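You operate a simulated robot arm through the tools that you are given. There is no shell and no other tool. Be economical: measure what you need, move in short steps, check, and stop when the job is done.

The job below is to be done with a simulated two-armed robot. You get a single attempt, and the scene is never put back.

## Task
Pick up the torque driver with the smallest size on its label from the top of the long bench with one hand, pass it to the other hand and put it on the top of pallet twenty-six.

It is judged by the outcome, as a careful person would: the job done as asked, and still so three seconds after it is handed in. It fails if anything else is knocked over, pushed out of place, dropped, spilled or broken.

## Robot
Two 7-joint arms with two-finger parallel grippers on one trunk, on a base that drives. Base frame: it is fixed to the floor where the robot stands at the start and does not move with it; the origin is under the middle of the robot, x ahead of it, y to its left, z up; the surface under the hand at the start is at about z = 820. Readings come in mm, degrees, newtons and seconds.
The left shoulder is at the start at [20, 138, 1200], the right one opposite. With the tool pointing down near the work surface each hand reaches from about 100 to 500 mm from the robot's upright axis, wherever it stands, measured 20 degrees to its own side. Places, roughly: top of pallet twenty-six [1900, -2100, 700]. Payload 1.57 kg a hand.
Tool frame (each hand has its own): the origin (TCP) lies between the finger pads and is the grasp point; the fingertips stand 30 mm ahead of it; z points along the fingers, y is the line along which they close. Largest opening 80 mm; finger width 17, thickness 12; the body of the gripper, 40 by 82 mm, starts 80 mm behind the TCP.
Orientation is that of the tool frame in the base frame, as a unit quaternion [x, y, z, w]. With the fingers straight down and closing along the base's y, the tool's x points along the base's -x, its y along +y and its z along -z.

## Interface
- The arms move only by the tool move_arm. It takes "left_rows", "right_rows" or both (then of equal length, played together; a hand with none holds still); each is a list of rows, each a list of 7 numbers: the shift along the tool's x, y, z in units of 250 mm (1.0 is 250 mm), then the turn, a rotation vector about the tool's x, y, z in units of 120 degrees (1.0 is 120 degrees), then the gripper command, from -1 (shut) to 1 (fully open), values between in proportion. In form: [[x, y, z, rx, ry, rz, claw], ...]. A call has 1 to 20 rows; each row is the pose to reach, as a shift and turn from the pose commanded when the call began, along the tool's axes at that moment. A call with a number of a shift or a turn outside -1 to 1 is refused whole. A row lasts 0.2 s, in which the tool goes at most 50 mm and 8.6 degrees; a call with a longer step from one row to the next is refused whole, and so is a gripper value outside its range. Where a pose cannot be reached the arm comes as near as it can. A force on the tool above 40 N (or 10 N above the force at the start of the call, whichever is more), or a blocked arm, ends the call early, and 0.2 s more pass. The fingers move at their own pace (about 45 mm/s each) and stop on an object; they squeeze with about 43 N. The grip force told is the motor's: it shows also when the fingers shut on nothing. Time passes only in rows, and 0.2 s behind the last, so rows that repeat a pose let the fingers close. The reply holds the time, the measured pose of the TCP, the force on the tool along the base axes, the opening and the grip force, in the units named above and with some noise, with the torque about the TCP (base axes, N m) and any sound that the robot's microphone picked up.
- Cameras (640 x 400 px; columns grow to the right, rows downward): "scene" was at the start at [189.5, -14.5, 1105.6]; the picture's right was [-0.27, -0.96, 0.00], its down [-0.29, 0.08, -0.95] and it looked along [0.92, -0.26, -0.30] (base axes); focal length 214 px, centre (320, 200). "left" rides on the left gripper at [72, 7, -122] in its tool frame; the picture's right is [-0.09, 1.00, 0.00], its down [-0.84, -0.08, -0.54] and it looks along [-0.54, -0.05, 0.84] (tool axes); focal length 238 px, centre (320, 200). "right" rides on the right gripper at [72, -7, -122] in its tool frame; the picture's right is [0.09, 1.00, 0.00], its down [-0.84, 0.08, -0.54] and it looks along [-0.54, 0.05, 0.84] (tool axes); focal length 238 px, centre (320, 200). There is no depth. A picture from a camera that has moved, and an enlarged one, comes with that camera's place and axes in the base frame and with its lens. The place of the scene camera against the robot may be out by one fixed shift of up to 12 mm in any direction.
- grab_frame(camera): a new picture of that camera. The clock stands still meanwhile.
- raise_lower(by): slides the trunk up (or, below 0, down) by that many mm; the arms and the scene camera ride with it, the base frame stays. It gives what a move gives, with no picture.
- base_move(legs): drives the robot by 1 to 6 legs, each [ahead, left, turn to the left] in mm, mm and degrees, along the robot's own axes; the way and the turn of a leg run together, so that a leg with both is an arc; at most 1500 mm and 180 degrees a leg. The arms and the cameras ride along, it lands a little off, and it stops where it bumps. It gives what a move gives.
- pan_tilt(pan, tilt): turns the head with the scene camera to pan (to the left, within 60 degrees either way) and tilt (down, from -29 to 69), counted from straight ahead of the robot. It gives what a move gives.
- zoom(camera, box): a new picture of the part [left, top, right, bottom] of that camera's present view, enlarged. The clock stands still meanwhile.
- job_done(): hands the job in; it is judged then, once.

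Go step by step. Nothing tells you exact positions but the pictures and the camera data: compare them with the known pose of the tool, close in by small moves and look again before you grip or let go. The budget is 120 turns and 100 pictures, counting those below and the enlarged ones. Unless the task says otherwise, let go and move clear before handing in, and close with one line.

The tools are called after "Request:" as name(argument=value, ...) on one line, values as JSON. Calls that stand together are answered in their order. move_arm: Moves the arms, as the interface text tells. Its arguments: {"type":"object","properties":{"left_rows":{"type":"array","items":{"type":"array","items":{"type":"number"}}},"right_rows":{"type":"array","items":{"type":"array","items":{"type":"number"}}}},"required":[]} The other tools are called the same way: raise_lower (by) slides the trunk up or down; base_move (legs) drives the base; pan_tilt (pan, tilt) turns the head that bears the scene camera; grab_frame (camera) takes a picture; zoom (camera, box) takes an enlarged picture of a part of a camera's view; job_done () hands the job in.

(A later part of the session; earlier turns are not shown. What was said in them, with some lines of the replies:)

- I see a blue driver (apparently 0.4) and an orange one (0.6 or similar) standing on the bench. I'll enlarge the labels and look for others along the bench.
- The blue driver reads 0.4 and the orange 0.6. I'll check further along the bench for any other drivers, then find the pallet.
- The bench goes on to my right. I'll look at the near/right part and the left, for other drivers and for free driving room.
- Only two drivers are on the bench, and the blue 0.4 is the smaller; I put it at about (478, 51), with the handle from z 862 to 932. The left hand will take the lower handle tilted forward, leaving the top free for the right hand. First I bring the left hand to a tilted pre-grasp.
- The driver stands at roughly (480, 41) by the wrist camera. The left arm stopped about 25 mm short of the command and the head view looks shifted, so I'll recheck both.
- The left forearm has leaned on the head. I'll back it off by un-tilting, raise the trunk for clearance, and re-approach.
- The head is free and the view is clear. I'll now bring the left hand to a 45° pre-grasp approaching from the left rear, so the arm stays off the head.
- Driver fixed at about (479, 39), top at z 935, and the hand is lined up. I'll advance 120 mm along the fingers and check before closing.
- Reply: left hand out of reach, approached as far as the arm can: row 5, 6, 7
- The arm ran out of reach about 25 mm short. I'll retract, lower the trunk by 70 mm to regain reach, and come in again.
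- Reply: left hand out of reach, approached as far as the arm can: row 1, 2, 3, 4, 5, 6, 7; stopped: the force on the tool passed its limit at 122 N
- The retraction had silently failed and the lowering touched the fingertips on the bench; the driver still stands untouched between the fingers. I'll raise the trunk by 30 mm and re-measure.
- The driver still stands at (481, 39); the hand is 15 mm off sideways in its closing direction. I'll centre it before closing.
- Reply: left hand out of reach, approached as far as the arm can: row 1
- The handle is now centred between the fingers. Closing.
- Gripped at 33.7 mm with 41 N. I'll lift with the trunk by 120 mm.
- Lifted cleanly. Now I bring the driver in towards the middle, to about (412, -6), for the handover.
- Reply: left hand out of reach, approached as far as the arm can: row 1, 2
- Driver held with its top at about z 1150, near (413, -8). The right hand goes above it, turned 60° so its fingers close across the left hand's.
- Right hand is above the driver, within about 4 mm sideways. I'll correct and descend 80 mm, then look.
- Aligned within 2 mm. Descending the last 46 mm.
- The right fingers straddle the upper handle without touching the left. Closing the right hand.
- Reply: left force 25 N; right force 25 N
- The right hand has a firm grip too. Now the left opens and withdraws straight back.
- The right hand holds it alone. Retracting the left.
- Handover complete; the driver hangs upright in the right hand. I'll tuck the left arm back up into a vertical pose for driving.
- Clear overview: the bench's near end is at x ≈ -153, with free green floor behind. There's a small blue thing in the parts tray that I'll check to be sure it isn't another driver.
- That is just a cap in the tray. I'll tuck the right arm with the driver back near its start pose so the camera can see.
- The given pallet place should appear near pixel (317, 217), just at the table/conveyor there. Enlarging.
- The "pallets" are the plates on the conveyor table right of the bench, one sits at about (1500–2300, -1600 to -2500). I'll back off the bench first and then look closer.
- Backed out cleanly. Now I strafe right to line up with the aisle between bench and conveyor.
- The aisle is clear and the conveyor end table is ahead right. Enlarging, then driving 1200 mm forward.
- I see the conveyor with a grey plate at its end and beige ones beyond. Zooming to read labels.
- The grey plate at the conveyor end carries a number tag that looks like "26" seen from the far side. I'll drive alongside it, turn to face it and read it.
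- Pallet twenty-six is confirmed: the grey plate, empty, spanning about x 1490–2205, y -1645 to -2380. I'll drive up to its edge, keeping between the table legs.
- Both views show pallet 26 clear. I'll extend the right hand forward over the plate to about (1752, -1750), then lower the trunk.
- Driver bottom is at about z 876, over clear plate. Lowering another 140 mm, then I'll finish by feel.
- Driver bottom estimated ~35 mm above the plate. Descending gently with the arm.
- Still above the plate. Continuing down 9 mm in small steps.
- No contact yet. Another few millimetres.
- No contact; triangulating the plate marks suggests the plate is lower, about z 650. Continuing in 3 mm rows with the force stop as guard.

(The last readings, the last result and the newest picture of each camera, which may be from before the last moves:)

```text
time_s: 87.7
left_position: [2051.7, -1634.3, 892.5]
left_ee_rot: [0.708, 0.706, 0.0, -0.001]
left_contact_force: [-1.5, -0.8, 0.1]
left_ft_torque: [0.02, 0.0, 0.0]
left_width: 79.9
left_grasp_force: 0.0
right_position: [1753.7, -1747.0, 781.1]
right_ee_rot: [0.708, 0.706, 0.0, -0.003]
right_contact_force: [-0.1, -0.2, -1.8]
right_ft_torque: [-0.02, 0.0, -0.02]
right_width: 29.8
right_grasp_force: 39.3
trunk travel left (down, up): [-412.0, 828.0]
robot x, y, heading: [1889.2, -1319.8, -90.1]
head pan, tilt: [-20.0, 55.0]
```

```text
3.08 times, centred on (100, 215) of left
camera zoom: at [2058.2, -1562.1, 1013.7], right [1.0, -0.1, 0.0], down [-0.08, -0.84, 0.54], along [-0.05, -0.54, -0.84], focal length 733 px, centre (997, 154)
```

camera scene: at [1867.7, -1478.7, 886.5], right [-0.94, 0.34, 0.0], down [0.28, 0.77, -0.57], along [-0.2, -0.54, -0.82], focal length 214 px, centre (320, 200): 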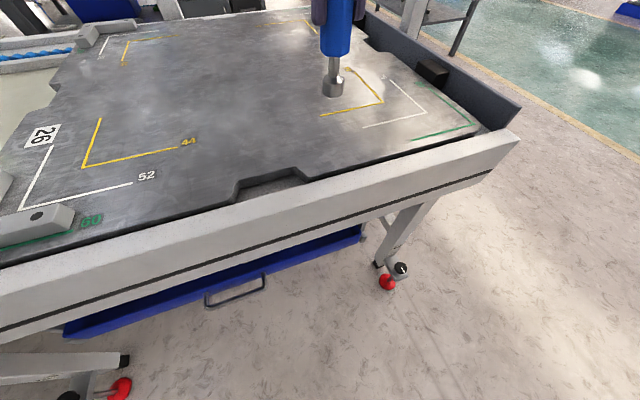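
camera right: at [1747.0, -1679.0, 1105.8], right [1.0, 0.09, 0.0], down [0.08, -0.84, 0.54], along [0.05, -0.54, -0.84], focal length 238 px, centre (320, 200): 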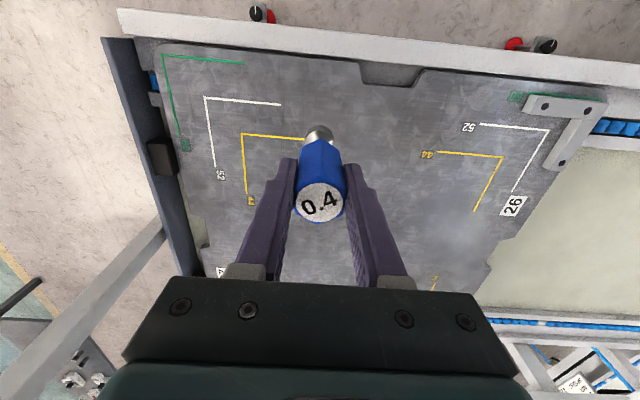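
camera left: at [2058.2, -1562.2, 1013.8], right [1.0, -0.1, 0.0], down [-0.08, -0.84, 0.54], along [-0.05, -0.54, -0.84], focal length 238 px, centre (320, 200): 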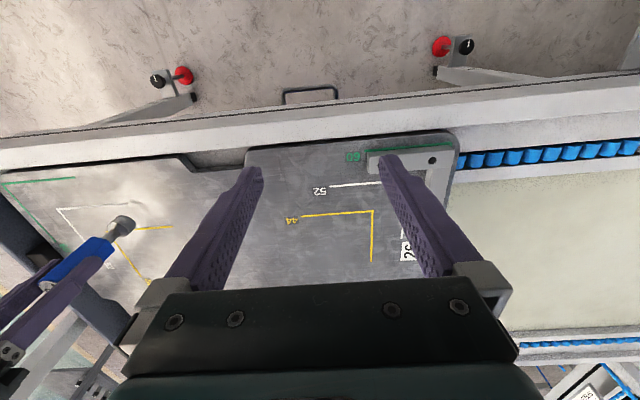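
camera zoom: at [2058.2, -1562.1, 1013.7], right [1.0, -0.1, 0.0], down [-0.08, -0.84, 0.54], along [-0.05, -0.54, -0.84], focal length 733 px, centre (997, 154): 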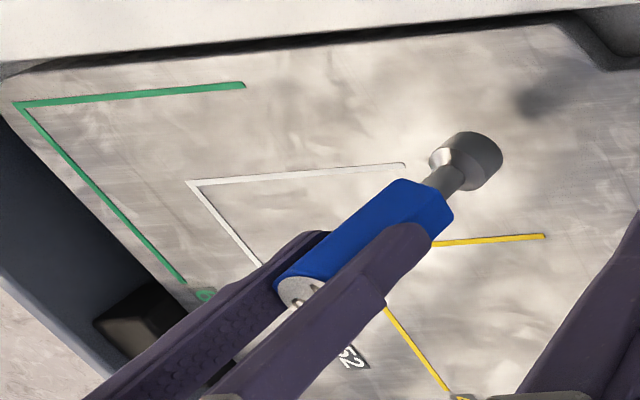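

A contact shadow shows the plate at about z 620, and the landing spot is only ~45 mm from the plate's edge. I'll shift 40 mm further inward before descending.

Request:
move_arm(right_rows=[[-0.04, 0, 0, 0, 0, 0, -1], [-0.08, 0, 0, 0, 0, 0, -1], [-0.12, 0, 0, 0, 0, 0, -1], [-0.16, 0, 0, 0, 0, 0, -1], [-0.16, 0, 0, 0, 0, 0, -1]])

Request:
raise_lower(by=-25)

Request:
grab_frame(camera="left")

Request:
grab_frame(camera="scene")

```text
time_s: 88.9
left_position: [2051.0, -1633.6, 892.7]
left_ee_rot: [0.709, 0.706, -0.001, 0.0]
left_contact_force: [0.4, 0.3, 0.5]
left_ft_torque: [-0.02, -0.02, -0.02]
left_width: 79.9
left_grasp_force: 0.1
right_position: [1753.0, -1788.8, 782.6]
right_ee_rot: [0.707, 0.708, 0.0, -0.004]
right_contact_force: [-0.5, 0.3, -1.7]
right_ft_torque: [0.02, -0.01, -0.01]
right_width: 30.2
right_grasp_force: 39.3
trunk travel left (down, up): [-412.0, 828.0]
robot x, y, heading: [1892.6, -1319.7, -90.2]
head pan, tilt: [-20.0, 55.0]
```

```text
time_s: 89.7
left_position: [2050.9, -1634.4, 867.0]
left_ee_rot: [0.709, 0.705, -0.001, 0.001]
left_contact_force: [-0.5, 0.4, 0.9]
left_ft_torque: [0.01, -0.01, -0.03]
left_width: 80.1
left_grasp_force: 0.1
right_position: [1753.3, -1788.6, 757.5]
right_ee_rot: [0.707, 0.707, 0.0, -0.003]
right_contact_force: [-0.4, 1.0, 3.4]
right_ft_torque: [0.14, -0.04, 0.03]
right_width: 29.9
right_grasp_force: 39.6
trunk travel left (down, up): [-387.0, 853.0]
robot x, y, heading: [1893.3, -1322.8, -90.1]
head pan, tilt: [-20.0, 55.0]
```

```text
34 pictures are left
camera left: at [2058.1, -1562.3, 988.8], right [1.0, -0.1, 0.0], down [-0.08, -0.84, 0.54], along [-0.05, -0.54, -0.84], focal length 238 px, centre (320, 200)
```

left: 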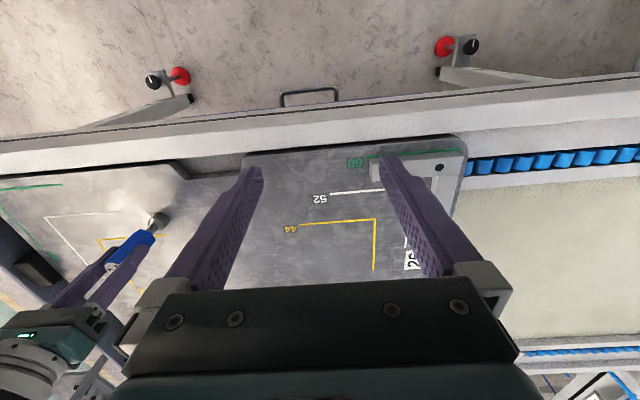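

```text
33 pictures are left
camera scene: at [1867.7, -1478.8, 861.5], right [-0.94, 0.34, 0.0], down [0.28, 0.77, -0.57], along [-0.2, -0.54, -0.82], focal length 214 px, centre (320, 200)
```

scene: 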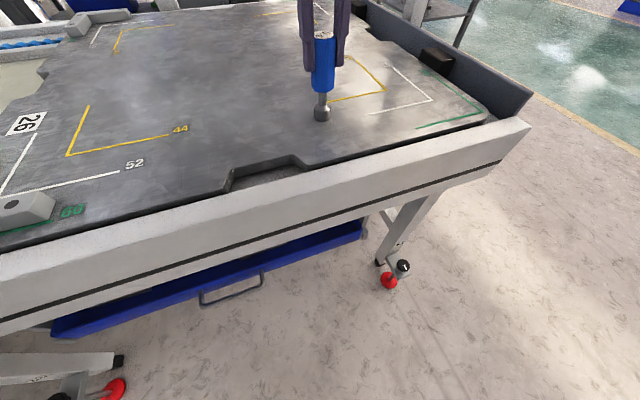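

The force on the right hand has changed from -1.8 to +3.4 N: it seems to be just touching. Checking closely.

Request:
zoom(camera="left", box=[60, 170, 220, 270])

Request:
zoom(camera="scene", box=[250, 50, 410, 150])

Request:
move_arm(right_rows=[[0, 0, 0.002, 0, 0, 0, -1], [0, 0, 0.004, 0, 0, 0, -1]])

```text
4.00 times, centred on (140, 220) of left
camera zoom: at [2058.1, -1562.3, 988.8], right [1.0, -0.1, 0.0], down [-0.08, -0.84, 0.54], along [-0.05, -0.54, -0.84], focal length 953 px, centre (1040, 120)
```

zoom: 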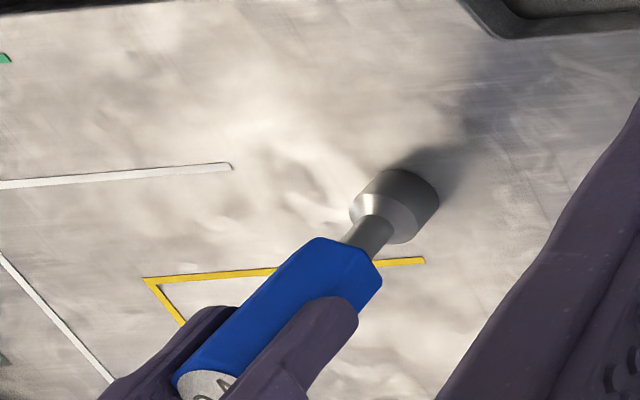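

```text
4.00 times, centred on (330, 100) of scene
camera zoom: at [1867.7, -1478.8, 861.5], right [-0.94, 0.34, 0.0], down [0.28, 0.77, -0.57], along [-0.2, -0.54, -0.82], focal length 858 px, centre (280, 600)
```

zoom: 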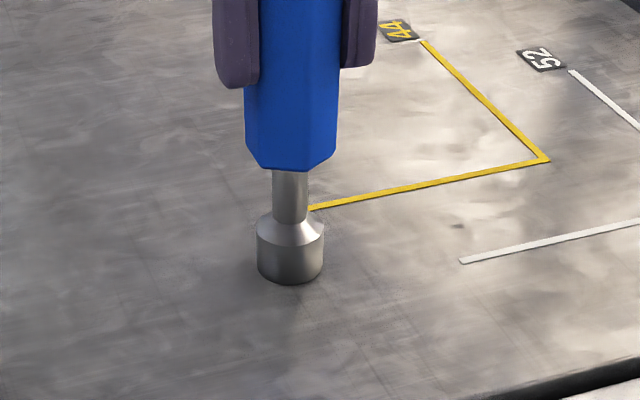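

```text
time_s: 90.2
left_position: [2051.6, -1634.2, 867.2]
left_ee_rot: [0.708, 0.706, -0.001, 0.001]
left_contact_force: [0.8, -0.6, 0.0]
left_ft_torque: [-0.04, 0.0, 0.02]
left_width: 80.1
left_grasp_force: 0.1
right_position: [1753.3, -1788.8, 758.1]
right_ee_rot: [0.707, 0.707, 0.0, -0.004]
right_contact_force: [0.6, 5.9, 16.6]
right_ft_torque: [0.65, -0.28, 0.08]
right_width: 29.8
right_grasp_force: 39.1
trunk travel left (down, up): [-387.0, 853.0]
robot x, y, heading: [1896.6, -1320.0, -90.1]
head pan, tilt: [-20.0, 55.0]
```

Contact confirmed. I'll relieve the pressure by 1 mm and open the fingers.

Request:
move_arm(right_rows=[[0, 0, -0.002, 0, 0, 0, -1], [0, 0, -0.004, 0, 0, 0, -1], [0, 0, -0.004, 0, 0, 0, -1]])

Request:
zoom(camera="scene", box=[250, 20, 410, 150])

```text
time_s: 91.0
left_position: [2050.9, -1634.3, 866.5]
left_ee_rot: [0.709, 0.705, -0.001, 0.001]
left_contact_force: [0.2, -0.4, -0.3]
left_ft_torque: [0.02, 0.03, 0.01]
left_width: 79.9
left_grasp_force: 0.0
right_position: [1753.3, -1789.0, 756.9]
right_ee_rot: [0.708, 0.706, 0.0, -0.003]
right_contact_force: [-0.3, 5.4, 14.3]
right_ft_torque: [0.56, -0.29, 0.05]
right_width: 30.1
right_grasp_force: 38.8
trunk travel left (down, up): [-387.0, 853.0]
robot x, y, heading: [1891.1, -1321.2, -90.1]
head pan, tilt: [-20.0, 55.0]
```

```text
3.08 times, centred on (330, 85) of scene
camera zoom: at [1867.5, -1478.8, 861.5], right [-0.94, 0.34, 0.0], down [0.28, 0.77, -0.57], along [-0.2, -0.54, -0.82], focal length 660 px, centre (289, 554)
```

zoom: 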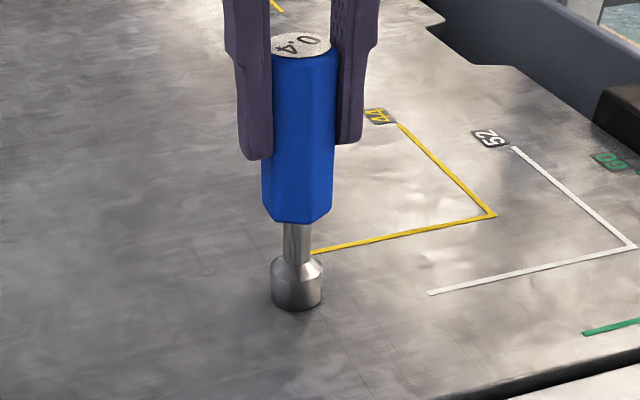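

Still 14 N; backing off 1.5 mm more before release.

Request:
move_arm(right_rows=[[0, 0, -0.003, 0, 0, 0, -1], [0, 0, -0.006, 0, 0, 0, -1], [0, 0, -0.006, 0, 0, 0, -1]])

```text
time_s: 91.8
left_position: [2051.0, -1634.1, 868.2]
left_ee_rot: [0.708, 0.706, 0.0, 0.0]
left_contact_force: [0.2, 0.2, 0.5]
left_ft_torque: [0.0, 0.0, 0.01]
left_width: 80.2
left_grasp_force: 0.1
right_position: [1753.5, -1788.6, 757.9]
right_ee_rot: [0.707, 0.707, 0.0, -0.004]
right_contact_force: [-0.1, 0.0, -1.7]
right_ft_torque: [0.03, 0.01, 0.02]
right_width: 29.7
right_grasp_force: 39.3
trunk travel left (down, up): [-387.0, 853.0]
robot x, y, heading: [1890.7, -1324.1, -90.0]
head pan, tilt: [-20.0, 55.0]
```

Now barely unloaded. Lowering 0.75 mm and opening gradually.

Request:
move_arm(right_rows=[[0, 0, 0.003, 0, 0, 0, -1], [0, 0, 0.003, 0, 0, 0, -0.2], [0, 0, 0.003, 0, 0, 0, -0.15], [0, 0, 0.003, 0, 0, 0, -0.1], [0, 0, 0.003, 0, 0, 0, 0.0], [0, 0, 0.003, 0, 0, 0, 0.2], [0, 0, 0.003, 0, 0, 0, 0.5], [0, 0, 0.003, 0, 0, 0, 0.8], [0, 0, 0.003, 0, 0, 0, 0.8]])

Request:
grab_frame(camera="right")

Request:
zoom(camera="scene", box=[250, 20, 410, 150])

```text
time_s: 93.8
left_position: [2051.8, -1634.0, 867.7]
left_ee_rot: [0.708, 0.706, 0.0, 0.0]
left_contact_force: [-0.9, -0.6, -0.3]
left_ft_torque: [-0.01, 0.0, -0.02]
left_width: 80.2
left_grasp_force: 0.1
right_position: [1753.1, -1789.0, 758.7]
right_ee_rot: [0.708, 0.706, 0.0, -0.004]
right_contact_force: [0.2, 0.1, -1.4]
right_ft_torque: [-0.01, -0.01, -0.01]
right_width: 72.0
right_grasp_force: 0.1
trunk travel left (down, up): [-387.0, 853.0]
robot x, y, heading: [1890.7, -1323.9, -89.9]
head pan, tilt: [-20.0, 55.0]
```

```text
29 pictures are left
camera right: at [1746.7, -1719.1, 880.1], right [1.0, 0.09, 0.0], down [0.08, -0.84, 0.54], along [0.05, -0.54, -0.84], focal length 238 px, centre (320, 200)
```

right: 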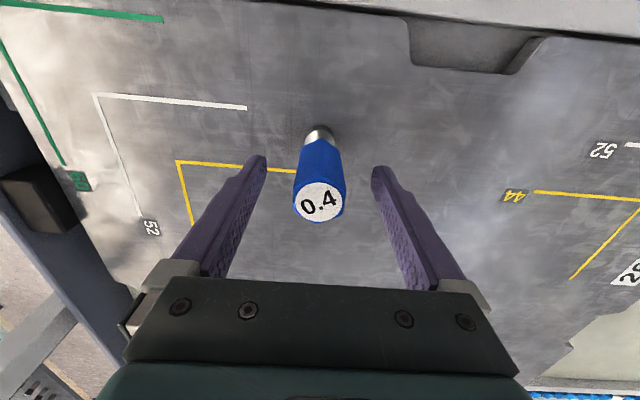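

```text
3.08 times, centred on (330, 85) of scene
camera zoom: at [1867.7, -1478.8, 861.5], right [-0.94, 0.34, 0.0], down [0.28, 0.77, -0.57], along [-0.2, -0.54, -0.82], focal length 660 px, centre (289, 554)
```

zoom: 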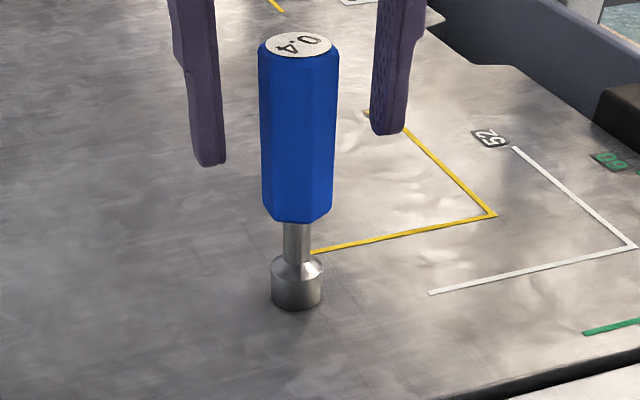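

The driver stands upright and free on pallet 26. I'll raise the right hand straight up clear of it.

Request:
move_arm(right_rows=[[0, 0, -0.06, 0, 0, 0, 0.8], [0, 0, -0.14, 0, 0, 0, 0.8], [0, 0, -0.26, 0, 0, 0, 0.8], [0, 0, -0.38, 0, 0, 0, 0.8], [0, 0, -0.5, 0, 0, 0, 0.8], [0, 0, -0.5, 0, 0, 0, 0.8]])

Request:
raise_lower(by=150)

Request:
grab_frame(camera="scene")

```text
time_s: 95.2
left_position: [2049.9, -1635.7, 867.5]
left_ee_rot: [0.708, 0.706, -0.001, 0.0]
left_contact_force: [0.4, 0.2, -1.0]
left_ft_torque: [0.03, 0.02, 0.03]
left_width: 80.1
left_grasp_force: 0.0
right_position: [1753.6, -1788.6, 880.8]
right_ee_rot: [0.707, 0.707, 0.002, -0.006]
right_contact_force: [0.4, 0.2, -0.3]
right_ft_torque: [0.0, -0.01, -0.01]
right_width: 71.8
right_grasp_force: 0.1
trunk travel left (down, up): [-387.0, 853.0]
robot x, y, heading: [1889.5, -1321.7, -90.1]
head pan, tilt: [-20.0, 55.0]
```

```text
time_s: 97.0
left_position: [2052.7, -1634.2, 1017.2]
left_ee_rot: [0.708, 0.706, -0.001, 0.001]
left_contact_force: [0.0, 0.3, 0.1]
left_ft_torque: [0.01, -0.01, -0.01]
left_width: 79.9
left_grasp_force: 0.0
right_position: [1754.0, -1788.8, 1032.1]
right_ee_rot: [0.708, 0.706, 0.001, -0.004]
right_contact_force: [-0.3, 0.1, 0.1]
right_ft_torque: [-0.01, 0.0, 0.0]
right_width: 71.9
right_grasp_force: 0.0
trunk travel left (down, up): [-537.0, 703.0]
robot x, y, heading: [1895.8, -1321.1, -90.0]
head pan, tilt: [-20.0, 55.0]
```

```text
27 pictures are left
camera scene: at [1867.7, -1478.7, 1011.4], right [-0.94, 0.34, 0.0], down [0.28, 0.77, -0.57], along [-0.2, -0.54, -0.82], focal length 214 px, centre (320, 200)
```

scene: 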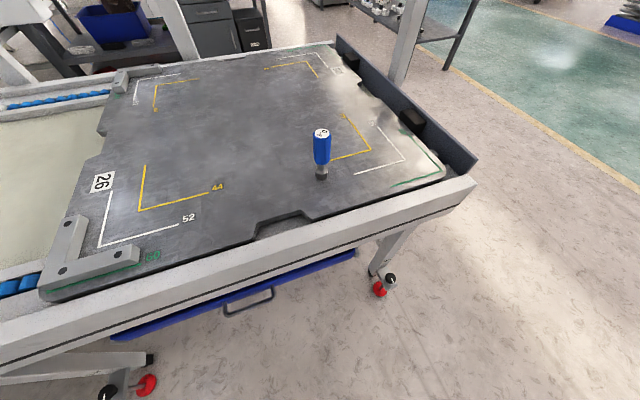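

The 0.4 driver stands steady on pallet 26 and both hands are clear. Handing in.

Request:
job_done()

```text
The job is handed in.
```

I picked up the 0.4 torque driver with the left hand, passed it to the right, and left it standing upright on top of pallet twenty-six. Nothing else was moved, though the left arm leaned on the robot's own head and its fingertips pressed the bench briefly at 122 N.
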